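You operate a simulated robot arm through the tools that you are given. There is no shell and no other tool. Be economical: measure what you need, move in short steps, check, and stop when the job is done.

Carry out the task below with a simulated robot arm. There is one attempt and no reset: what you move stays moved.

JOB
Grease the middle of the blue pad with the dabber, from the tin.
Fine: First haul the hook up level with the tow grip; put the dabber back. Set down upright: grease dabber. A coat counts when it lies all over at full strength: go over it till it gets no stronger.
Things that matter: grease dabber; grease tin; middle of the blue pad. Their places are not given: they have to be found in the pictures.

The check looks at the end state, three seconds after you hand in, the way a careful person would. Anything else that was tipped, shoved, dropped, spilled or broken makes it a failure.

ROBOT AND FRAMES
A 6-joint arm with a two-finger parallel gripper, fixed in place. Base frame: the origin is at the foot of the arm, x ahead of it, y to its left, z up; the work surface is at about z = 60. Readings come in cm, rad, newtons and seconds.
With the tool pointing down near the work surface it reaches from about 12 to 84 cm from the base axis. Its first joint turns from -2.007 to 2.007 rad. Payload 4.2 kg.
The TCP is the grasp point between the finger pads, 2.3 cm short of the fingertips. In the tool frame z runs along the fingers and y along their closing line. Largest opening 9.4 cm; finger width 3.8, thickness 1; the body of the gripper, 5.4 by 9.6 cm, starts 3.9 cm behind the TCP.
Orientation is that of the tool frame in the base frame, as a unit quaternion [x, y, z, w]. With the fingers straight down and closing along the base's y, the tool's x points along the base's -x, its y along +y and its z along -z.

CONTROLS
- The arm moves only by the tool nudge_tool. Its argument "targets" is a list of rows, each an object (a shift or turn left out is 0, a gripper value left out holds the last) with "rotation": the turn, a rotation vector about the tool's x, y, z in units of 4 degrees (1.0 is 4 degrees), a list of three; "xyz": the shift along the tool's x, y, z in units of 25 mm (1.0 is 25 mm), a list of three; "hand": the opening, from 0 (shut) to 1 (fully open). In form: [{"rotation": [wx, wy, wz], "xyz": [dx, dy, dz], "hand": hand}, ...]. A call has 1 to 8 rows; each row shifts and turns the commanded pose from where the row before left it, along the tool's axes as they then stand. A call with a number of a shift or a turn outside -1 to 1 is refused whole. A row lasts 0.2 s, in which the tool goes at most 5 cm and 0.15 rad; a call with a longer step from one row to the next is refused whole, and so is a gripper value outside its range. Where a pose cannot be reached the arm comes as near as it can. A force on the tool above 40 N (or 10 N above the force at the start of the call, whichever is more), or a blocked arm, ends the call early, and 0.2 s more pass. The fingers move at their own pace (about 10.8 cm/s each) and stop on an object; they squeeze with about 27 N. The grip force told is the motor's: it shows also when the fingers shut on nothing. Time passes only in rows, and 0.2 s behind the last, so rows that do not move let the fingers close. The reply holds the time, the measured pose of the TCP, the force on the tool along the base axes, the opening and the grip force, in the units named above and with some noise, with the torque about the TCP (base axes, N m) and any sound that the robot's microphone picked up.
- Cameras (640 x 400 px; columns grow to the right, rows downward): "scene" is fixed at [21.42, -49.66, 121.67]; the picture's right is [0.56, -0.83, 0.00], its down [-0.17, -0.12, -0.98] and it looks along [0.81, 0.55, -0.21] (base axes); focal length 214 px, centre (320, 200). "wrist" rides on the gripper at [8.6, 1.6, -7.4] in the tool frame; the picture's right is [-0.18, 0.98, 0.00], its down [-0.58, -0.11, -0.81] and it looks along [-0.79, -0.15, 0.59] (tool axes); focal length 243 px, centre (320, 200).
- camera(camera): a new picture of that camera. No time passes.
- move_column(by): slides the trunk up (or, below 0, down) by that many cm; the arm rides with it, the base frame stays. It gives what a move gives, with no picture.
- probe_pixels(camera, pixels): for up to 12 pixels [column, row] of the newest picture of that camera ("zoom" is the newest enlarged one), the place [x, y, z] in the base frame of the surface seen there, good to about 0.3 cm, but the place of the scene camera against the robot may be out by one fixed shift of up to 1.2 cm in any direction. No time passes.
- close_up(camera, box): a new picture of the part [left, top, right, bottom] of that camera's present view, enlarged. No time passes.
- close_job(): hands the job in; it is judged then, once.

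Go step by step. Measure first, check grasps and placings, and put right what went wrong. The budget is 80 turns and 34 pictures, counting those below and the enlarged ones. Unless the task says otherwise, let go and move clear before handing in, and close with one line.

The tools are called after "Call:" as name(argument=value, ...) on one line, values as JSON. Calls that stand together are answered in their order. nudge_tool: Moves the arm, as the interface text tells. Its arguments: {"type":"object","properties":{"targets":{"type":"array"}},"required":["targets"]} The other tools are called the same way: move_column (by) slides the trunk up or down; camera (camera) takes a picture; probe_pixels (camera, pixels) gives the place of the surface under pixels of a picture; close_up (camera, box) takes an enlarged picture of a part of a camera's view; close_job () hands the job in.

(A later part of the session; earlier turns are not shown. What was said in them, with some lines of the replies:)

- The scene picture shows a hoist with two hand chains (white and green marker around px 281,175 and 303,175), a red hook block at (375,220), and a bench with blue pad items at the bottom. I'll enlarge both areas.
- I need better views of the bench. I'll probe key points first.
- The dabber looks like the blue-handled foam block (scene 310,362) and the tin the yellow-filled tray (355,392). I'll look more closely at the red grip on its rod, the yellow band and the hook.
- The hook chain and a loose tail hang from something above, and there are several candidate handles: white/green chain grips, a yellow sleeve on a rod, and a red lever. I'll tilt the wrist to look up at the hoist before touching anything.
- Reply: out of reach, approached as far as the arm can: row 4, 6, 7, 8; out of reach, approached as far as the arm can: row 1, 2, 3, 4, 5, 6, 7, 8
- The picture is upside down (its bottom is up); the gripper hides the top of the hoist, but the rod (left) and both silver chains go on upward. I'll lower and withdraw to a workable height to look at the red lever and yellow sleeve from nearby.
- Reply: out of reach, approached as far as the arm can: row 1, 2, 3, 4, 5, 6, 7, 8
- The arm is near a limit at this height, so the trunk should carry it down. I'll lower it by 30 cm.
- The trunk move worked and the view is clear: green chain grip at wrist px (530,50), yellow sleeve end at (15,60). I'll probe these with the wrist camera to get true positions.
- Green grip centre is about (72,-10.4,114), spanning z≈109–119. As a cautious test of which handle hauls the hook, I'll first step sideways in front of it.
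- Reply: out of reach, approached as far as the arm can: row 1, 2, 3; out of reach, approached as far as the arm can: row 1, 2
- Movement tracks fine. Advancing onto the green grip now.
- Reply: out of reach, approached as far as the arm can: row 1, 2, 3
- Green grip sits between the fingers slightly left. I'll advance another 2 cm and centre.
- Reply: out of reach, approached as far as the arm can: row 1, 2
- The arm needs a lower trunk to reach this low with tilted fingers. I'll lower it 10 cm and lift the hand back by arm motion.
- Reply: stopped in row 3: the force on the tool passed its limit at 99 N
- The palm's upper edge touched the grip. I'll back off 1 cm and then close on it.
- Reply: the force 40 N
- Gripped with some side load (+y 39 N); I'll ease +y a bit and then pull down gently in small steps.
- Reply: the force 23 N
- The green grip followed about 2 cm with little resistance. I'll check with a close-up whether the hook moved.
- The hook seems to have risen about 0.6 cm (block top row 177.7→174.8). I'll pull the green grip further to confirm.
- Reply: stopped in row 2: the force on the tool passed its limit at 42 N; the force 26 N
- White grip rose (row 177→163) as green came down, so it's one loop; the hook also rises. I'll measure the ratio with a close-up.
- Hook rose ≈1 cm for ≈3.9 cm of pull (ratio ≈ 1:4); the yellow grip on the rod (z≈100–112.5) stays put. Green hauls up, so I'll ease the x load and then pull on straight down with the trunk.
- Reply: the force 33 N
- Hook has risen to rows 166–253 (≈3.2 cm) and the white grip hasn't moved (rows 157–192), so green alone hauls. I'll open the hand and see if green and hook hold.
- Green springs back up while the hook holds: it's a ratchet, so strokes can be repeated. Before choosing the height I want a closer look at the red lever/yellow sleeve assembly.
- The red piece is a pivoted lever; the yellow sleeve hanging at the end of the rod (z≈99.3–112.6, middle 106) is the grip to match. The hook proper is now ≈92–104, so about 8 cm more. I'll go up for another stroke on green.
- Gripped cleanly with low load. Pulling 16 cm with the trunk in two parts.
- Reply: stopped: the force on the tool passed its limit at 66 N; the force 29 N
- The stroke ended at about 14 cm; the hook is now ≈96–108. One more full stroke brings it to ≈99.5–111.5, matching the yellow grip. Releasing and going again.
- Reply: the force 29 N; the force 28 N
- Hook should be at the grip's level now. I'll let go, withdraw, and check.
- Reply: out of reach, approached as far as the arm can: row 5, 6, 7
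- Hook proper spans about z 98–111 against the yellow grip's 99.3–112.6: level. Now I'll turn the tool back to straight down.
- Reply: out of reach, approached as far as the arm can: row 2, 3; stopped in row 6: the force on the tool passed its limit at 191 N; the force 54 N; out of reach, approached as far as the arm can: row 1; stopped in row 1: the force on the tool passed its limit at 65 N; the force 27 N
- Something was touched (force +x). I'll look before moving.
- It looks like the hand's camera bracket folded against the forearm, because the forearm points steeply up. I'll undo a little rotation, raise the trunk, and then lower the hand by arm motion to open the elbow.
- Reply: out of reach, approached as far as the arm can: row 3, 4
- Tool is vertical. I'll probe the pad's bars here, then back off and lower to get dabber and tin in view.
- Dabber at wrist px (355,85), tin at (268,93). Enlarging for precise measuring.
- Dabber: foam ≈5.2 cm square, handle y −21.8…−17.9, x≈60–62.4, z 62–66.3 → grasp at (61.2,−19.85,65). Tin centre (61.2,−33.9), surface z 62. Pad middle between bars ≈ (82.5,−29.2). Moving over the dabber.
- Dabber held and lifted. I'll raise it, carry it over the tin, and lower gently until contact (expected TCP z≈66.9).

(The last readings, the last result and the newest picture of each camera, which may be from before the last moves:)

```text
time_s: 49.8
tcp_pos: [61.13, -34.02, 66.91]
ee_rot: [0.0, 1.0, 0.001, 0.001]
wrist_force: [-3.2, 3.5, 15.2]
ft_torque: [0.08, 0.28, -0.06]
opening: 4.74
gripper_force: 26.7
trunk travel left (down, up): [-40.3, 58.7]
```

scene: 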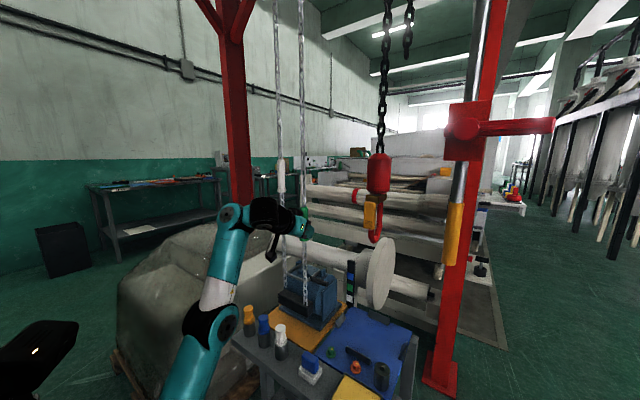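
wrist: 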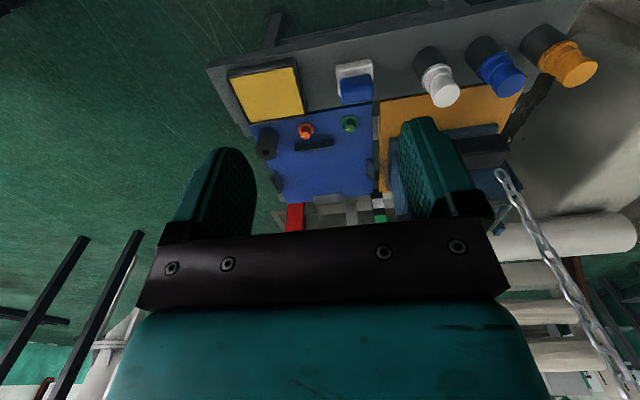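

Contact with the grease at z 66.9 (15 N). I'll smear briefly, lift, and lower the trunk 10 cm so the forearm lies flatter under the hook.

Call:
nudge_tool(targets=[{"xyz": [0.3, 0, 0]}, {"xyz": [-0.6, 0, 0]}, {"xyz": [0.3, 0, 0]}, {"xyz": [0, 0, -0.6]}, {"xyz": [0, 0, -1]}, {"xyz": [0, 0, -1]}, {"xyz": [0, 0, -1]}, {"xyz": [0, 0, -1]}])

Call:
nudge_tool(targets=[{"xyz": [0, 0, -1]}, {"xyz": [0, 0.4, -0.5]}, {"xyz": [0, 0.8, 0]}, {"xyz": [0, 0.8, 0]}])

Call:
move_column(by=-10)

```text
time_s: 51.6
tcp_pos: [61.42, -34.11, 78.21]
ee_rot: [0.0, 1.0, 0.002, -0.001]
wrist_force: [-0.5, 0.1, 0.5]
ft_torque: [-0.01, 0.01, -0.02]
opening: 4.75
gripper_force: 27.3
trunk travel left (down, up): [-40.3, 58.7]
```

```text
time_s: 52.6
tcp_pos: [61.15, -29.07, 81.89]
ee_rot: [0.001, 1.0, 0.001, -0.001]
wrist_force: [0.1, -0.1, -1.1]
ft_torque: [-0.03, 0.01, -0.03]
opening: 4.78
gripper_force: 27.3
trunk travel left (down, up): [-40.3, 58.7]
```

```text
time_s: 53.9
tcp_pos: [61.27, -29.02, 71.85]
ee_rot: [-0.001, 1.0, 0.0, 0.0]
wrist_force: [0.2, 0.2, 0.0]
ft_torque: [0.02, 0.01, -0.05]
opening: 4.77
gripper_force: 27.4
trunk travel left (down, up): [-30.3, 68.7]
```

Call:
nudge_tool(targets=[{"xyz": [-1, 0, 0]}, {"xyz": [-1, 0, 0]}, {"xyz": [-1, 0, 0]}, {"xyz": [-1, 0, 0]}, {"xyz": [-1, 0, 0]}, {"xyz": [-1, 0, 0]}, {"xyz": [-1, 0, 0]}, {"xyz": [-0.5, 0, 0.3]}])

Call:
nudge_tool(targets=[{"xyz": [0, 0, 0.8]}, {"xyz": [0, 0, 0.8]}, {"xyz": [0, 0, 0.5]}, {"xyz": [0, 0, 0.2]}, {"xyz": [0, 0, 0.15]}])

```text
time_s: 55.7
tcp_pos: [79.94, -28.96, 71.11]
ee_rot: [0.0, 1.0, 0.001, 0.0]
wrist_force: [0.4, 0.1, -0.8]
ft_torque: [0.0, 0.05, 0.01]
opening: 4.75
gripper_force: 27.3
trunk travel left (down, up): [-30.3, 68.7]
```

```text
time_s: 56.9
tcp_pos: [80.03, -29.12, 64.95]
ee_rot: [-0.002, 1.0, 0.001, 0.0]
wrist_force: [0.3, 0.1, -0.9]
ft_torque: [0.01, 0.02, -0.04]
opening: 4.76
gripper_force: 26.6
trunk travel left (down, up): [-30.3, 68.7]
```

Contact isn't quite made and I'm 2.5 cm short of the middle; I'll step outwards and lower.

Call:
nudge_tool(targets=[{"xyz": [-0.5, 0, 0]}, {"xyz": [-0.5, 0, 0]}])

Call:
nudge_tool(targets=[{"xyz": [0, 0, 0.1]}, {"xyz": [0, 0, 0.1]}])

```text
time_s: 57.5
tcp_pos: [82.55, -28.97, 64.95]
ee_rot: [-0.001, 1.0, 0.001, -0.001]
wrist_force: [0.8, -0.4, -0.5]
ft_torque: [0.02, 0.04, 0.0]
opening: 4.76
gripper_force: 27.0
trunk travel left (down, up): [-30.3, 68.7]
```

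```text
time_s: 58.1
tcp_pos: [82.52, -29.09, 64.66]
ee_rot: [0.0, 1.0, -0.001, 0.001]
wrist_force: [0.1, 1.2, 3.1]
ft_torque: [-0.06, 0.05, -0.03]
opening: 4.76
gripper_force: 26.7
trunk travel left (down, up): [-30.3, 68.7]
```

Reaches fine, and foam just touches. Press lightly, small strokes, then lift and look.

Call:
nudge_tool(targets=[{"xyz": [0, 0, 0.1]}, {"xyz": [0.4, 0, 0]}, {"xyz": [-0.8, 0, 0]}, {"xyz": [0.4, 0, 0]}, {"xyz": [0, 0.4, 0]}, {"xyz": [0, -0.8, 0]}, {"xyz": [0, 0.4, 0]}])

Call:
nudge_tool(targets=[{"xyz": [0, 0, -0.4]}, {"xyz": [0, 0, -0.8]}, {"xyz": [0, 0, -0.9]}, {"xyz": [1, 0, -0.4]}, {"xyz": [1, 0, 0]}, {"xyz": [1, 0, 0]}, {"xyz": [1, 0, 0]}, {"xyz": [1, 0, 0]}])

Call:
close_up(camera="scene", box=[290, 290, 430, 400])

```text
time_s: 59.7
tcp_pos: [82.31, -29.26, 64.41]
ee_rot: [0.001, 1.0, 0.0, 0.002]
wrist_force: [-2.1, -10.2, 30.5]
ft_torque: [-0.39, 0.17, 0.02]
opening: 4.78
gripper_force: 27.5
trunk travel left (down, up): [-30.3, 68.7]
```

```text
time_s: 61.5
tcp_pos: [69.88, -29.14, 70.4]
ee_rot: [-0.002, 1.0, 0.001, 0.0]
wrist_force: [0.3, -0.4, -0.3]
ft_torque: [0.01, 0.03, -0.02]
opening: 4.74
gripper_force: 26.8
trunk travel left (down, up): [-30.3, 68.7]
```

```text
3.64 times, centred on (360, 345) of scene
```

zoom: 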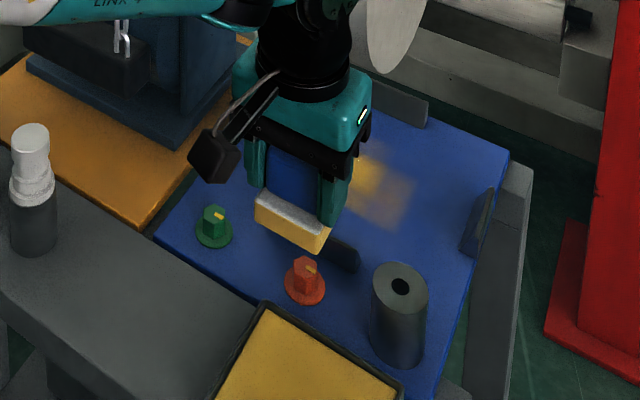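

A yellow patch appears at the middle, fading at the edges. It needs more grease; I'll re-dip and go over it again.

Call:
nudge_tool(targets=[{"xyz": [0.9, -0.2, 0]}, {"xyz": [0.9, -0.4, 0]}, {"xyz": [0.9, -0.7, 0]}, {"xyz": [0.78, -0.66, 0]}, {"xyz": [0, 0, 0.7]}, {"xyz": [0, 0, 0.5]}, {"xyz": [0, 0, 0.2]}, {"xyz": [0, 0, 0.1]}])

Call:
nudge_tool(targets=[{"xyz": [0.3, 0, 0]}, {"xyz": [-0.6, 0, 0]}, {"xyz": [0.3, 0, 0]}, {"xyz": [0, 0.2, 0]}, {"xyz": [0, -0.4, 0]}, {"xyz": [0, 0.2, 0]}])

```text
time_s: 63.3
tcp_pos: [61.37, -34.02, 66.62]
ee_rot: [-0.002, 1.0, 0.001, 0.0]
wrist_force: [0.1, 0.1, -0.4]
ft_torque: [0.01, -0.03, 0.0]
opening: 4.78
gripper_force: 26.9
trunk travel left (down, up): [-30.3, 68.7]
```

```text
time_s: 64.7
tcp_pos: [61.39, -33.9, 66.54]
ee_rot: [-0.001, 1.0, 0.001, 0.0]
wrist_force: [0.6, -0.4, -0.5]
ft_torque: [0.02, -0.03, 0.0]
opening: 4.74
gripper_force: 26.8
trunk travel left (down, up): [-30.3, 68.7]
```

No contact yet: the dabber slid slightly up in the grip. Lowering a bit more until it touches.

Call:
nudge_tool(targets=[{"xyz": [0, 0, 0.06]}, {"xyz": [0, 0, 0.06]}, {"xyz": [0, 0, 0.05]}])

```text
time_s: 65.5
tcp_pos: [61.37, -33.89, 66.57]
ee_rot: [-0.001, 1.0, 0.0, 0.002]
wrist_force: [-2.4, 0.8, 27.1]
ft_torque: [0.16, 0.26, -0.04]
opening: 4.77
gripper_force: 26.7
trunk travel left (down, up): [-30.3, 68.7]
```

Call:
nudge_tool(targets=[{"xyz": [0.25, 0, -0.03]}, {"xyz": [-0.5, 0, 0]}, {"xyz": [0.25, 0, 0]}, {"xyz": [0, 0, -0.8]}, {"xyz": [0, 0, -0.8]}, {"xyz": [-0.8, 0.65, 0]}, {"xyz": [-0.8, 0.65, 0]}, {"xyz": [-1, 0.6, 0]}])

Call:
nudge_tool(targets=[{"xyz": [-1, 0, 0]}, {"xyz": [-1, 0, 0]}, {"xyz": [-1, 0, 0]}, {"xyz": [-1, 0, 0]}, {"xyz": [-1, 0, 0]}, {"xyz": [-0.85, 0, 0.5]}, {"xyz": [0, 0, 0.9]}, {"xyz": [0, 0, 0.8]}])

```text
time_s: 67.3
tcp_pos: [67.68, -29.06, 70.45]
ee_rot: [0.0, 1.0, 0.001, 0.0]
wrist_force: [-0.1, -0.4, 0.3]
ft_torque: [-0.05, -0.03, 0.02]
opening: 4.77
gripper_force: 27.2
trunk travel left (down, up): [-30.3, 68.7]
```

```text
time_s: 69.1
tcp_pos: [82.28, -29.22, 64.73]
ee_rot: [0.0, 1.0, 0.001, 0.0]
wrist_force: [0.4, -0.3, -0.6]
ft_torque: [-0.03, -0.02, -0.02]
opening: 4.73
gripper_force: 26.6
trunk travel left (down, up): [-30.3, 68.7]
```

Call:
nudge_tool(targets=[{"xyz": [0, 0, 0.13]}, {"xyz": [0.6, 0.6, 0]}, {"xyz": [-0.6, 0, 0]}, {"xyz": [-0.6, 0, 0]}, {"xyz": [0, -0.6, 0]}, {"xyz": [0.6, 0, 0]}, {"xyz": [0.6, 0, 0]}, {"xyz": [0, -0.6, 0]}])

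Call:
nudge_tool(targets=[{"xyz": [-0.6, 0, 0]}, {"xyz": [-0.6, 0, 0]}, {"xyz": [0, 0.6, 0]}, {"xyz": [0.6, 0, 0]}, {"xyz": [0.6, 0, 0]}, {"xyz": [0, 0.6, 0]}, {"xyz": [-0.6, 0, 0]}, {"xyz": [0, -0.6, 0]}])

```text
time_s: 70.9
tcp_pos: [80.78, -30.7, 64.8]
ee_rot: [-0.001, 1.0, 0.001, 0.0]
wrist_force: [1.0, -0.3, -1.9]
ft_torque: [-0.03, 0.01, 0.0]
opening: 4.74
gripper_force: 26.7
trunk travel left (down, up): [-30.3, 68.7]
```

```text
time_s: 72.7
tcp_pos: [82.19, -29.15, 64.41]
ee_rot: [0.0, 1.0, 0.001, 0.0]
wrist_force: [-0.3, 0.1, 0.5]
ft_torque: [-0.03, -0.03, -0.01]
opening: 4.76
gripper_force: 27.3
trunk travel left (down, up): [-30.3, 68.7]
```

Little or no contact force there. I'll lower until it presses properly.

Call:
nudge_tool(targets=[{"xyz": [0, 0, 0.06]}, {"xyz": [0, 0, 0.05]}])

```text
time_s: 73.3
tcp_pos: [82.25, -29.23, 64.51]
ee_rot: [0.001, 1.0, 0.001, 0.001]
wrist_force: [-2.9, -2.5, 10.1]
ft_torque: [-0.26, 0.13, -0.04]
opening: 4.77
gripper_force: 27.2
trunk travel left (down, up): [-30.3, 68.7]
```

Now 10 N of contact. Going over the middle in a raster.

Call:
nudge_tool(targets=[{"xyz": [0.6, 0.6, 0]}, {"xyz": [-0.6, 0, 0]}, {"xyz": [-0.6, 0, 0]}, {"xyz": [0, -0.6, 0]}, {"xyz": [0.6, 0, 0]}, {"xyz": [0.6, 0, 0]}, {"xyz": [0, -0.6, 0]}, {"xyz": [-0.6, 0, 0]}])

Call:
nudge_tool(targets=[{"xyz": [-0.6, 0, 0]}, {"xyz": [0, 0.6, 0]}, {"xyz": [0.6, 0, 0]}, {"xyz": [0.6, 0, 0]}, {"xyz": [0, 0.6, 0]}, {"xyz": [-0.6, 0, 0]}, {"xyz": [-0.6, 0, 0]}, {"xyz": [0.6, -0.6, 0]}])

Call:
nudge_tool(targets=[{"xyz": [0, 0, -0.6]}, {"xyz": [0, 0, -0.9]}, {"xyz": [0, 0, -0.9]}, {"xyz": [1, 0, 0]}, {"xyz": [1, 0, 0]}, {"xyz": [1, 0, 0]}, {"xyz": [1, 0, 0]}, {"xyz": [1, 0, 0]}])

Call:
nudge_tool(targets=[{"xyz": [1, -0.4, 0]}, {"xyz": [1, -0.8, 0]}, {"xyz": [0.9, -0.7, 0]}])

Call:
close_up(camera="scene", box=[290, 290, 430, 400])

```text
time_s: 75.1
tcp_pos: [82.21, -30.87, 64.47]
ee_rot: [0.001, 1.0, 0.002, 0.0]
wrist_force: [-5.4, -3.5, 19.4]
ft_torque: [-0.37, 0.07, -0.08]
opening: 4.75
gripper_force: 26.4
trunk travel left (down, up): [-30.3, 68.7]
```

```text
time_s: 76.9
tcp_pos: [82.55, -28.69, 64.56]
ee_rot: [-0.001, 1.0, 0.0, 0.004]
wrist_force: [9.6, 7.6, 30.9]
ft_torque: [0.37, -0.01, -0.15]
opening: 4.76
gripper_force: 26.8
trunk travel left (down, up): [-30.3, 68.7]
```

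```text
time_s: 78.7
tcp_pos: [69.82, -29.25, 70.31]
ee_rot: [-0.001, 1.0, 0.001, 0.0]
wrist_force: [-0.7, 0.0, -1.3]
ft_torque: [-0.01, 0.02, 0.0]
opening: 4.79
gripper_force: 27.4
trunk travel left (down, up): [-30.3, 68.7]
```

```text
time_s: 79.5
tcp_pos: [62.59, -33.87, 70.44]
ee_rot: [-0.001, 1.0, 0.001, 0.0]
wrist_force: [-0.1, 0.3, 0.2]
ft_torque: [-0.01, -0.01, 0.03]
opening: 4.76
gripper_force: 27.0
trunk travel left (down, up): [-30.3, 68.7]
```

```text
3.64 times, centred on (360, 345) of scene
```

zoom: 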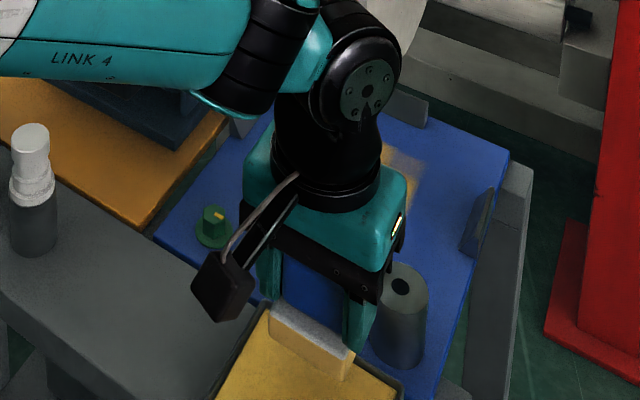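

The arm hides the patch from here. I'll dip again and do another full pass, then look from the dabber's home position, where the pad is visible.

Call:
nudge_tool(targets=[{"xyz": [0.5, 0, 0.7]}, {"xyz": [0, 0, 0.7]}, {"xyz": [0, 0, 0.15]}, {"xyz": [0, 0, 0.08]}])

```text
time_s: 80.5
tcp_pos: [61.4, -33.94, 66.57]
ee_rot: [-0.001, 1.0, -0.001, 0.002]
wrist_force: [-1.3, 0.0, 22.0]
ft_torque: [0.13, 0.18, 0.02]
opening: 4.77
gripper_force: 26.9
trunk travel left (down, up): [-30.3, 68.7]
```

Call:
nudge_tool(targets=[{"xyz": [0.25, 0, 0]}, {"xyz": [-0.5, 0, 0]}, {"xyz": [0.25, 0, 0]}, {"xyz": [0, 0, -0.8]}, {"xyz": [0, 0, -0.8]}, {"xyz": [-0.8, 0.65, 0]}, {"xyz": [-0.8, 0.65, 0]}, {"xyz": [-1, 0.6, 0]}])

Call:
nudge_tool(targets=[{"xyz": [-1, 0, 0]}, {"xyz": [-1, 0, 0]}, {"xyz": [-1, 0, 0]}, {"xyz": [-1, 0, 0]}, {"xyz": [-1, 0, 0]}, {"xyz": [-0.9, 0, 0.6]}, {"xyz": [0, 0, 0.9]}, {"xyz": [0, 0, 0.8]}])

Call:
nudge_tool(targets=[{"xyz": [0, 0, 0.09]}, {"xyz": [0, 0, 0.06]}])

```text
time_s: 81.1
tcp_pos: [61.66, -34.12, 66.72]
ee_rot: [0.0, 1.0, -0.001, 0.001]
wrist_force: [-1.8, 2.8, 16.9]
ft_torque: [0.27, 0.13, 0.06]
opening: 4.77
gripper_force: 26.6
trunk travel left (down, up): [-30.3, 68.7]
stopped in row 3: the force on the tool passed its limit at 42 N (the readings are from after the stop); the commanded pose is now the measured one
```

```text
time_s: 81.7
tcp_pos: [65.71, -34.05, 66.63]
ee_rot: [0.004, 1.0, 0.002, -0.005]
wrist_force: [-20.1, 8.3, 21.1]
ft_torque: [0.16, 0.31, -0.07]
opening: 4.75
gripper_force: 27.2
trunk travel left (down, up): [-30.3, 68.7]
stopped in row 3: the force on the tool passed its limit at 64 N (the readings are from after the stop); the commanded pose is now the measured one
```

```text
time_s: 82.1
tcp_pos: [65.7, -34.09, 66.62]
ee_rot: [0.003, 1.0, 0.002, -0.006]
wrist_force: [-15.5, 10.4, 17.3]
ft_torque: [0.19, 0.26, -0.13]
opening: 4.76
gripper_force: 27.3
trunk travel left (down, up): [-30.3, 68.7]
stopped in row 1: the force on the tool passed its limit at 44 N (the readings are from after the stop); the commanded pose is now the measured one
```

A force stop in the dip made the following moves run into the tin's rim — I'll lift straight up and check whether the tin shifted.

Call:
nudge_tool(targets=[{"xyz": [0, 0, -0.6]}, {"xyz": [0, 0, -0.9]}, {"xyz": [0, 0.5, -0.3]}, {"xyz": [0, 1, 0]}, {"xyz": [0, 1, 0]}, {"xyz": [0, 1, 0]}, {"xyz": [0, 1, 0]}, {"xyz": [0, 1, 0]}])

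Call:
close_up(camera="scene", box=[250, 280, 430, 400])

Call:
probe_pixels(camera="scene", pixels=[[355, 373], [340, 398], [360, 385]])

```text
time_s: 83.9
tcp_pos: [65.96, -20.37, 70.93]
ee_rot: [0.004, 1.0, 0.0, -0.005]
wrist_force: [-0.3, -0.5, -1.5]
ft_torque: [0.0, -0.01, -0.03]
opening: 4.76
gripper_force: 27.4
trunk travel left (down, up): [-30.3, 68.7]
```

```text
3.33 times, centred on (340, 340) of scene
```

zoom: 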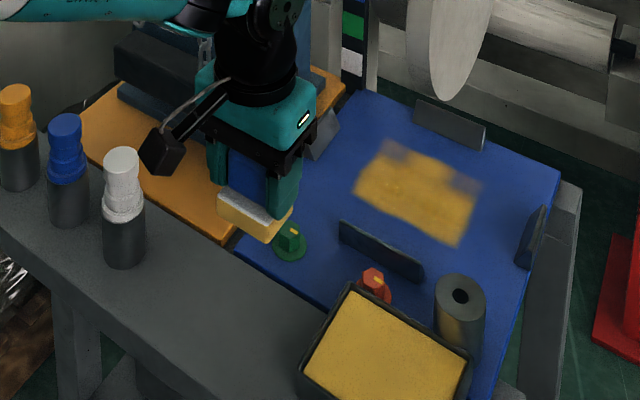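

```text
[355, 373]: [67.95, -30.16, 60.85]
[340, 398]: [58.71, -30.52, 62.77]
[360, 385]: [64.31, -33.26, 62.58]
```

The tin was pushed about 2.8 cm outward (+x) and turned ~2° (corner now at scene ≈(348.7,365.2)); knob and black cylinder are unmoved. I'll dip in it and use the foam against its near rim to draw it back to its place.

Call:
nudge_tool(targets=[{"xyz": [0.95, -0.5, 0]}, {"xyz": [0, -1, 0]}, {"xyz": [0, -1, 0]}, {"xyz": [0, -1, 0]}, {"xyz": [0, -1, 0]}, {"xyz": [0, -1, 0]}, {"xyz": [0, -0.3, 0.7]}, {"xyz": [0, 0, 0.7]}])

Call:
nudge_tool(targets=[{"xyz": [0, 0, 0.12]}, {"xyz": [0, 0, 0.08]}])

```text
time_s: 85.7
tcp_pos: [63.31, -35.07, 67.53]
ee_rot: [0.005, 1.0, 0.001, -0.004]
wrist_force: [-0.1, 0.2, -0.4]
ft_torque: [0.0, 0.0, 0.01]
opening: 4.78
gripper_force: 27.2
trunk travel left (down, up): [-30.3, 68.7]
```

```text
time_s: 86.3
tcp_pos: [63.3, -34.98, 66.84]
ee_rot: [0.004, 1.0, 0.001, -0.005]
wrist_force: [-0.4, -0.7, -1.3]
ft_torque: [0.0, 0.03, -0.01]
opening: 4.76
gripper_force: 27.5
trunk travel left (down, up): [-30.3, 68.7]
```

Call:
nudge_tool(targets=[{"xyz": [0, 0, 0.08]}, {"xyz": [0, 0, 0.05]}])

```text
time_s: 86.9
tcp_pos: [63.4, -35.05, 66.56]
ee_rot: [0.004, 1.0, 0.001, -0.004]
wrist_force: [-0.4, 0.4, 0.3]
ft_torque: [-0.03, 0.0, 0.01]
opening: 4.76
gripper_force: 27.2
trunk travel left (down, up): [-30.3, 68.7]
```

Call:
nudge_tool(targets=[{"xyz": [0, 0, 0.06]}, {"xyz": [0.2, 0, 0]}, {"xyz": [0.2, 0, 0]}, {"xyz": [0.2, 0, 0]}, {"xyz": [0.2, 0, 0]}])

```text
time_s: 88.1
tcp_pos: [61.55, -34.74, 66.74]
ee_rot: [0.003, 1.0, 0.0, -0.003]
wrist_force: [8.3, -1.4, 16.0]
ft_torque: [-0.08, -0.73, -0.03]
opening: 4.79
gripper_force: 27.1
trunk travel left (down, up): [-30.3, 68.7]
```

Pushing against the near rim now (8 N). Continuing in small steps.

Call:
nudge_tool(targets=[{"xyz": [0.18, 0, 0]}, {"xyz": [0.18, 0, 0]}, {"xyz": [0.18, 0, 0]}, {"xyz": [0.1, 0, 0]}])

Call:
close_up(camera="scene", box=[280, 330, 400, 400])

```text
time_s: 89.1
tcp_pos: [59.86, -34.89, 66.58]
ee_rot: [0.003, 1.0, 0.001, -0.003]
wrist_force: [9.7, 1.6, 20.3]
ft_torque: [-0.01, -0.82, -0.06]
opening: 4.76
gripper_force: 26.7
trunk travel left (down, up): [-30.3, 68.7]
```

```text
5.33 times, centred on (340, 365) of scene
```

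zoom: 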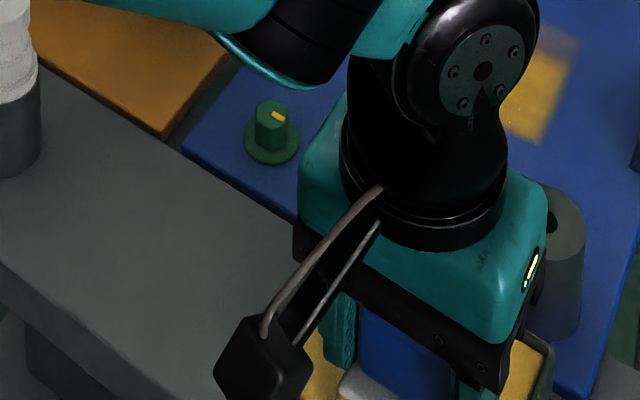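

The far-right corner is at zoom (552,345), original (548,375): about 1.3 cm still to go. Pushing 1.2 cm more.

Call:
nudge_tool(targets=[{"xyz": [0.16, 0, 0]}, {"xyz": [0.16, 0, 0]}, {"xyz": [0.16, 0, 0]}])

```text
time_s: 89.9
tcp_pos: [58.59, -34.91, 66.59]
ee_rot: [0.005, 1.0, 0.001, -0.004]
wrist_force: [7.1, 0.2, 14.1]
ft_torque: [-0.19, -0.67, 0.03]
opening: 4.77
gripper_force: 27.2
trunk travel left (down, up): [-30.3, 68.7]
```

Tin should be back. Lifting straight and carrying the fresh grease to the pad, one call at a time.

Call:
nudge_tool(targets=[{"xyz": [-0.1, 0, 0]}, {"xyz": [0, 0, -0.8]}, {"xyz": [0, 0, -0.8]}, {"xyz": [-0.8, 0.8, 0]}, {"xyz": [-0.8, 0.8, 0]}, {"xyz": [-1, 0.68, 0]}])

```text
time_s: 91.3
tcp_pos: [65.7, -29.33, 70.29]
ee_rot: [0.005, 1.0, 0.001, -0.004]
wrist_force: [-0.4, -0.4, -0.2]
ft_torque: [-0.06, -0.02, -0.04]
opening: 4.75
gripper_force: 27.0
trunk travel left (down, up): [-30.3, 68.7]
```

Call:
nudge_tool(targets=[{"xyz": [-1, 0, 0]}, {"xyz": [-1, 0, 0]}, {"xyz": [-1, 0, 0]}, {"xyz": [-1, 0, 0]}, {"xyz": [-1, 0, 0]}, {"xyz": [-1, 0.05, 0]}, {"xyz": [-0.72, 0, 0.9]}, {"xyz": [0, 0, 0.9]}])

Call:
nudge_tool(targets=[{"xyz": [0, 0, 0.35]}, {"xyz": [0, 0, 0.15]}, {"xyz": [0, 0, 0.07]}])

```text
time_s: 93.1
tcp_pos: [82.08, -29.32, 65.64]
ee_rot: [0.005, 1.0, 0.001, -0.004]
wrist_force: [-0.5, 0.4, -1.3]
ft_torque: [-0.01, 0.0, -0.01]
opening: 4.76
gripper_force: 27.0
trunk travel left (down, up): [-30.3, 68.7]
```

```text
time_s: 93.9
tcp_pos: [82.16, -29.29, 64.52]
ee_rot: [0.004, 1.0, 0.0, -0.003]
wrist_force: [-2.1, 0.7, 4.6]
ft_torque: [-0.06, -0.06, 0.03]
opening: 4.74
gripper_force: 27.4
trunk travel left (down, up): [-30.3, 68.7]
```

Call:
nudge_tool(targets=[{"xyz": [0, 0, 0.04]}, {"xyz": [-0.8, 0.6, 0]}, {"xyz": [0.7, 0, 0]}, {"xyz": [0.7, 0, 0]}, {"xyz": [0, -0.6, 0]}, {"xyz": [-0.7, 0, 0]}, {"xyz": [-0.7, 0, 0]}, {"xyz": [0, -0.6, 0]}])

Call:
nudge_tool(targets=[{"xyz": [0.7, 0, 0]}, {"xyz": [0.7, 0, 0]}, {"xyz": [-0.7, 0, 0]}, {"xyz": [-0.7, 0, 0]}, {"xyz": [0, 0.6, 0]}, {"xyz": [0, 0.6, 0]}, {"xyz": [0, -0.6, 0]}, {"xyz": [0.7, 0, 0]}])

```text
time_s: 95.7
tcp_pos: [84.25, -30.66, 64.42]
ee_rot: [0.003, 1.0, 0.0, -0.002]
wrist_force: [2.7, 6.2, 21.4]
ft_torque: [0.26, -0.48, 0.06]
opening: 4.79
gripper_force: 27.0
trunk travel left (down, up): [-30.3, 68.7]
```

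```text
time_s: 97.5
tcp_pos: [82.44, -29.28, 64.43]
ee_rot: [0.004, 1.0, 0.0, 0.0]
wrist_force: [9.7, -1.1, 30.4]
ft_torque: [0.14, -0.36, -0.04]
opening: 4.77
gripper_force: 27.1
trunk travel left (down, up): [-30.3, 68.7]
```

Contact good. One more pass here with slightly relieved pressure, then another dip.

Call:
nudge_tool(targets=[{"xyz": [0, 0, -0.04]}, {"xyz": [-0.7, 0.6, 0]}, {"xyz": [0, -0.6, 0]}, {"xyz": [0, -0.6, 0]}, {"xyz": [0.7, 0, 0]}, {"xyz": [0, 0.6, 0]}, {"xyz": [0, 0.6, 0]}, {"xyz": [0.7, 0, 0]}])

Call:
nudge_tool(targets=[{"xyz": [0, -0.6, 0]}, {"xyz": [0, -0.6, 0]}, {"xyz": [-0.7, 0.6, 0]}, {"xyz": [0, 0, -0.8]}, {"xyz": [0, 0, -0.8]}, {"xyz": [0, 0, -0.8]}])

Call:
nudge_tool(targets=[{"xyz": [1, 0, 0]}, {"xyz": [1, 0, 0]}, {"xyz": [1, 0, 0]}, {"xyz": [1, 0, 0]}, {"xyz": [1, 0, 0]}, {"xyz": [1, 0, 0]}])

```text
time_s: 99.3
tcp_pos: [80.59, -27.55, 64.49]
ee_rot: [0.002, 1.0, 0.001, -0.004]
wrist_force: [6.1, 3.6, 17.9]
ft_torque: [0.0, -0.72, 0.08]
opening: 4.73
gripper_force: 26.5
trunk travel left (down, up): [-30.3, 68.7]
```

```text
time_s: 100.7
tcp_pos: [82.65, -29.33, 70.46]
ee_rot: [0.003, 1.0, 0.001, -0.004]
wrist_force: [0.2, 0.2, -1.0]
ft_torque: [0.01, 0.0, -0.02]
opening: 4.75
gripper_force: 27.1
trunk travel left (down, up): [-30.3, 68.7]
```

```text
time_s: 102.1
tcp_pos: [67.5, -29.09, 70.35]
ee_rot: [0.004, 1.0, 0.0, -0.005]
wrist_force: [-0.1, 0.0, -0.3]
ft_torque: [0.02, 0.0, -0.01]
opening: 4.74
gripper_force: 27.2
trunk travel left (down, up): [-30.3, 68.7]
```

Call:
nudge_tool(targets=[{"xyz": [0.85, -0.5, 0]}, {"xyz": [0.85, -0.7, 0]}, {"xyz": [0.82, -0.76, 0]}, {"xyz": [0, 0, 0.8]}, {"xyz": [0, 0, 0.6]}])

Call:
nudge_tool(targets=[{"xyz": [0, 0, 0.1]}, {"xyz": [0, 0, 0.05]}, {}])

```text
time_s: 103.3
tcp_pos: [61.04, -34.0, 67.01]
ee_rot: [0.004, 1.0, 0.0, -0.004]
wrist_force: [-0.7, 0.4, -0.8]
ft_torque: [-0.02, 0.0, 0.0]
opening: 4.75
gripper_force: 27.0
trunk travel left (down, up): [-30.3, 68.7]
```

```text
time_s: 104.1
tcp_pos: [61.06, -33.9, 66.55]
ee_rot: [0.005, 1.0, 0.001, -0.004]
wrist_force: [0.0, -0.4, -0.5]
ft_torque: [-0.01, -0.01, 0.01]
opening: 4.76
gripper_force: 27.1
trunk travel left (down, up): [-30.3, 68.7]
```

Call:
nudge_tool(targets=[{"xyz": [0, 0, 0.07]}, {}, {}])

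```text
time_s: 104.9
tcp_pos: [61.12, -33.89, 66.53]
ee_rot: [0.005, 1.0, 0.0, -0.003]
wrist_force: [0.3, 1.3, 14.5]
ft_torque: [0.04, -0.42, 0.09]
opening: 4.77
gripper_force: 27.4
trunk travel left (down, up): [-30.3, 68.7]
```

Touching with 14.5 N. Lift and return to the pad.

Call:
nudge_tool(targets=[{"xyz": [0, 0, -0.8]}, {"xyz": [0, 0, -0.8]}, {"xyz": [-0.8, 0.65, 0]}, {"xyz": [-0.8, 0.65, 0]}, {"xyz": [-1, 0.6, 0]}])

Call:
nudge_tool(targets=[{"xyz": [-1, 0, 0]}, {"xyz": [-1, 0, 0]}, {"xyz": [-1, 0, 0]}, {"xyz": [-1, 0, 0]}, {"xyz": [-1, 0, 0]}, {"xyz": [-0.9, 0, 0]}, {"xyz": [0, 0, 0.9]}, {"xyz": [0, 0, 0.9]}])

Call:
nudge_tool(targets=[{"xyz": [0, 0, 0.35]}, {"xyz": [0, 0, 0.15]}, {"xyz": [0, 0, 0.07]}])

```text
time_s: 106.1
tcp_pos: [67.73, -29.28, 70.63]
ee_rot: [0.004, 1.0, 0.001, -0.004]
wrist_force: [-0.2, 0.2, 0.2]
ft_torque: [-0.01, -0.01, 0.02]
opening: 4.79
gripper_force: 26.9
trunk travel left (down, up): [-30.3, 68.7]
```

```text
time_s: 107.9
tcp_pos: [82.54, -29.39, 65.78]
ee_rot: [0.005, 1.0, 0.001, -0.003]
wrist_force: [-0.2, 0.0, -0.2]
ft_torque: [-0.02, -0.01, -0.01]
opening: 4.74
gripper_force: 27.0
trunk travel left (down, up): [-30.3, 68.7]
```

```text
time_s: 108.7
tcp_pos: [82.43, -29.45, 64.48]
ee_rot: [0.004, 1.0, 0.001, -0.002]
wrist_force: [-0.5, -0.4, 8.8]
ft_torque: [-0.06, -0.22, -0.01]
opening: 4.77
gripper_force: 27.1
trunk travel left (down, up): [-30.3, 68.7]
```

Call:
nudge_tool(targets=[{"xyz": [-0.7, 0.65, 0]}, {"xyz": [0.7, 0, 0]}, {"xyz": [0.7, 0, 0]}, {"xyz": [0, -0.6, 0]}, {"xyz": [-0.7, 0, 0]}, {"xyz": [-0.7, 0, 0]}, {"xyz": [0, -0.6, 0]}, {"xyz": [0.7, 0, 0]}])

Call:
nudge_tool(targets=[{"xyz": [0.7, 0, 0]}, {"xyz": [0, 0.6, 0]}, {"xyz": [-0.7, 0, 0]}, {"xyz": [0, 0.6, 0]}, {"xyz": [-0.7, 0, 0]}, {"xyz": [0, -0.6, 0]}, {"xyz": [0, -0.6, 0]}, {"xyz": [0.7, 0.6, 0]}])

```text
time_s: 110.5
tcp_pos: [82.29, -30.95, 64.49]
ee_rot: [0.004, 1.0, 0.0, -0.004]
wrist_force: [3.0, 0.1, 6.9]
ft_torque: [-0.12, -0.3, 0.01]
opening: 4.75
gripper_force: 27.5
trunk travel left (down, up): [-30.3, 68.7]
```

```text
time_s: 112.3
tcp_pos: [82.39, -29.46, 64.44]
ee_rot: [0.006, 1.0, 0.001, -0.003]
wrist_force: [2.2, -3.8, 12.0]
ft_torque: [-0.25, -0.41, -0.07]
opening: 4.76
gripper_force: 27.5
trunk travel left (down, up): [-30.3, 68.7]
```

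Full pass done. Lifting and returning toward the dabber's home spot, then checking coat and tin.

Call:
nudge_tool(targets=[{"xyz": [0, 0, -0.8]}, {"xyz": [0, 0, -0.8]}, {"xyz": [0, 0, -0.8]}, {"xyz": [1, 0, 0]}, {"xyz": [1, 0, 0]}, {"xyz": [1, 0, 0]}, {"xyz": [1, 0, 0]}, {"xyz": [1, 0, 0]}])

Call:
nudge_tool(targets=[{"xyz": [1, 0, 0]}, {"xyz": [1, 0, 0]}, {"xyz": [1, 0, 0]}, {"xyz": [0.5, 0.9, 0]}, {"xyz": [0, 1, 0]}, {"xyz": [0, 1, 0]}, {"xyz": [0, 1, 0]}])

Call:
close_up(camera="scene", box=[280, 310, 420, 400])

```text
time_s: 114.1
tcp_pos: [70.06, -29.42, 70.51]
ee_rot: [0.004, 1.0, 0.001, -0.004]
wrist_force: [-0.8, 1.0, -1.5]
ft_torque: [0.0, -0.03, 0.0]
opening: 4.76
gripper_force: 26.6
trunk travel left (down, up): [-30.3, 68.7]
```

```text
time_s: 115.7
tcp_pos: [61.04, -19.61, 70.56]
ee_rot: [0.005, 1.0, 0.001, -0.004]
wrist_force: [-0.5, -1.5, -0.5]
ft_torque: [0.02, 0.04, -0.02]
opening: 4.75
gripper_force: 26.6
trunk travel left (down, up): [-30.3, 68.7]
```

```text
4.44 times, centred on (350, 355) of scene
```

zoom: 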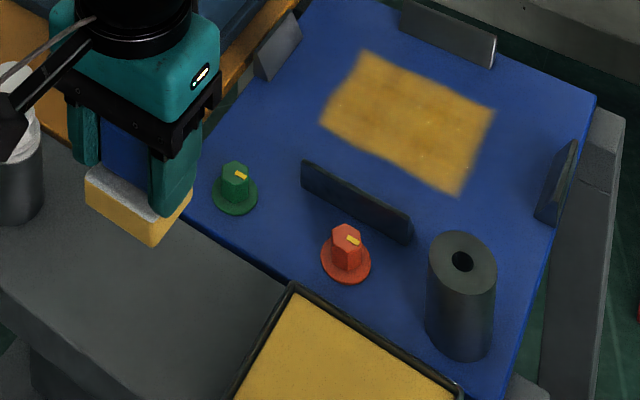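

Coat is uniform and centred between the bars; tin's corners (291,285) and (462,383) are within ~0.4 cm of the original. Now setting the dabber down at its home (contact expected at z≈64.5).

Call:
nudge_tool(targets=[{"xyz": [0, 0, 0.9]}, {"xyz": [0, 0, 0.9]}, {"xyz": [0, 0, 0.4]}, {"xyz": [0, 0, 0.1]}])

Call:
nudge_tool(targets=[{"xyz": [0, 0, 0.07]}, {}])

```text
time_s: 116.7
tcp_pos: [61.27, -19.4, 64.92]
ee_rot: [0.004, 1.0, 0.001, -0.004]
wrist_force: [0.0, -0.9, -1.7]
ft_torque: [-0.03, -0.02, -0.01]
opening: 4.75
gripper_force: 26.8
trunk travel left (down, up): [-30.3, 68.7]
```

```text
time_s: 117.3
tcp_pos: [61.19, -19.35, 64.63]
ee_rot: [0.005, 1.0, 0.001, -0.005]
wrist_force: [-0.8, 0.2, 0.7]
ft_torque: [0.02, 0.01, -0.03]
opening: 4.75
gripper_force: 26.8
trunk travel left (down, up): [-30.3, 68.7]
```

Call:
nudge_tool(targets=[{"xyz": [0, -0.1, 0]}, {"xyz": [0, 0, 0.05]}, {"xyz": [0, 0, 0.03]}, {}])

```text
time_s: 118.3
tcp_pos: [61.17, -19.6, 64.54]
ee_rot: [0.004, 1.0, 0.002, -0.002]
wrist_force: [1.9, 0.9, 3.6]
ft_torque: [-0.09, -0.16, 0.05]
opening: 4.74
gripper_force: 27.5
trunk travel left (down, up): [-30.3, 68.7]
```

It's standing on the bench (3.6 N). Opening and rising straight up.

Call:
nudge_tool(targets=[{"hand": 0.6}, {"hand": 0.8}, {"hand": 0.8}, {"xyz": [0, 0, -0.5], "hand": 0.8}, {"xyz": [0, 0, -1]}, {"xyz": [0, 0, -1]}, {"xyz": [0, 0, -1]}, {"xyz": [0, 0, -1]}])

Call:
nudge_tool(targets=[{"xyz": [1, 0, -0.5]}, {"xyz": [1, 0, -0.5]}, {"xyz": [1, 0, -0.5]}, {"xyz": [1, 0, -0.5]}, {"xyz": [1, 0, -0.5]}])

Call:
camera(camera="scene")

Call:
probe_pixels(camera="scene", pixels=[[377, 228], [377, 231], [371, 200], [310, 362], [302, 371], [360, 385]])

```text
time_s: 120.1
tcp_pos: [61.25, -19.53, 75.9]
ee_rot: [0.004, 1.0, 0.001, -0.005]
wrist_force: [-0.6, -0.9, 0.0]
ft_torque: [0.0, -0.01, 0.0]
opening: 7.52
gripper_force: 0.1
trunk travel left (down, up): [-30.3, 68.7]
```

```text
time_s: 121.3
tcp_pos: [48.77, -19.52, 82.12]
ee_rot: [0.005, 1.0, 0.001, -0.005]
wrist_force: [0.1, 0.0, 0.2]
ft_torque: [0.04, 0.0, 0.04]
opening: 7.49
gripper_force: 0.0
trunk travel left (down, up): [-30.3, 68.7]
```

```text
0 pictures are left
```

scene: 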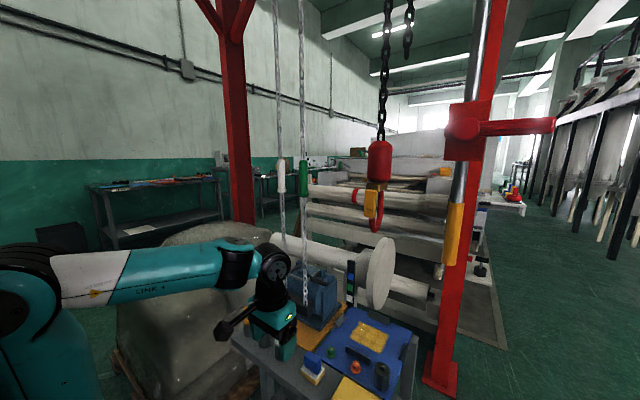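

```text
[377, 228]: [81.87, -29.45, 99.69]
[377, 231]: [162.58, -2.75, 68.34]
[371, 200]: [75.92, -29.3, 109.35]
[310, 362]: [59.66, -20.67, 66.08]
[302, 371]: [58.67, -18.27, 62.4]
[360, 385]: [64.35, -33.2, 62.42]
```

The last picture shows the hook (about z 99.5–112) level with the yellow grip (99.3–112.6). The dabber stands upright at its original spot, the tin is back within a few millimetres, and the coat lies even on the pad's middle. I'm handing in.

Call:
close_job()

```text
The job is handed in.
```

I handed the job in with the hook hauled up, the middle of the blue pad greased evenly, and the dabber back upright in its place. "Tow grip" wasn't labelled; I took it to be the yellow grip on the rod and set the hook level with that. I also bumped the grease tin about 3 cm during a dip and pushed it back to within about 0.4 cm, with a slight turn left.
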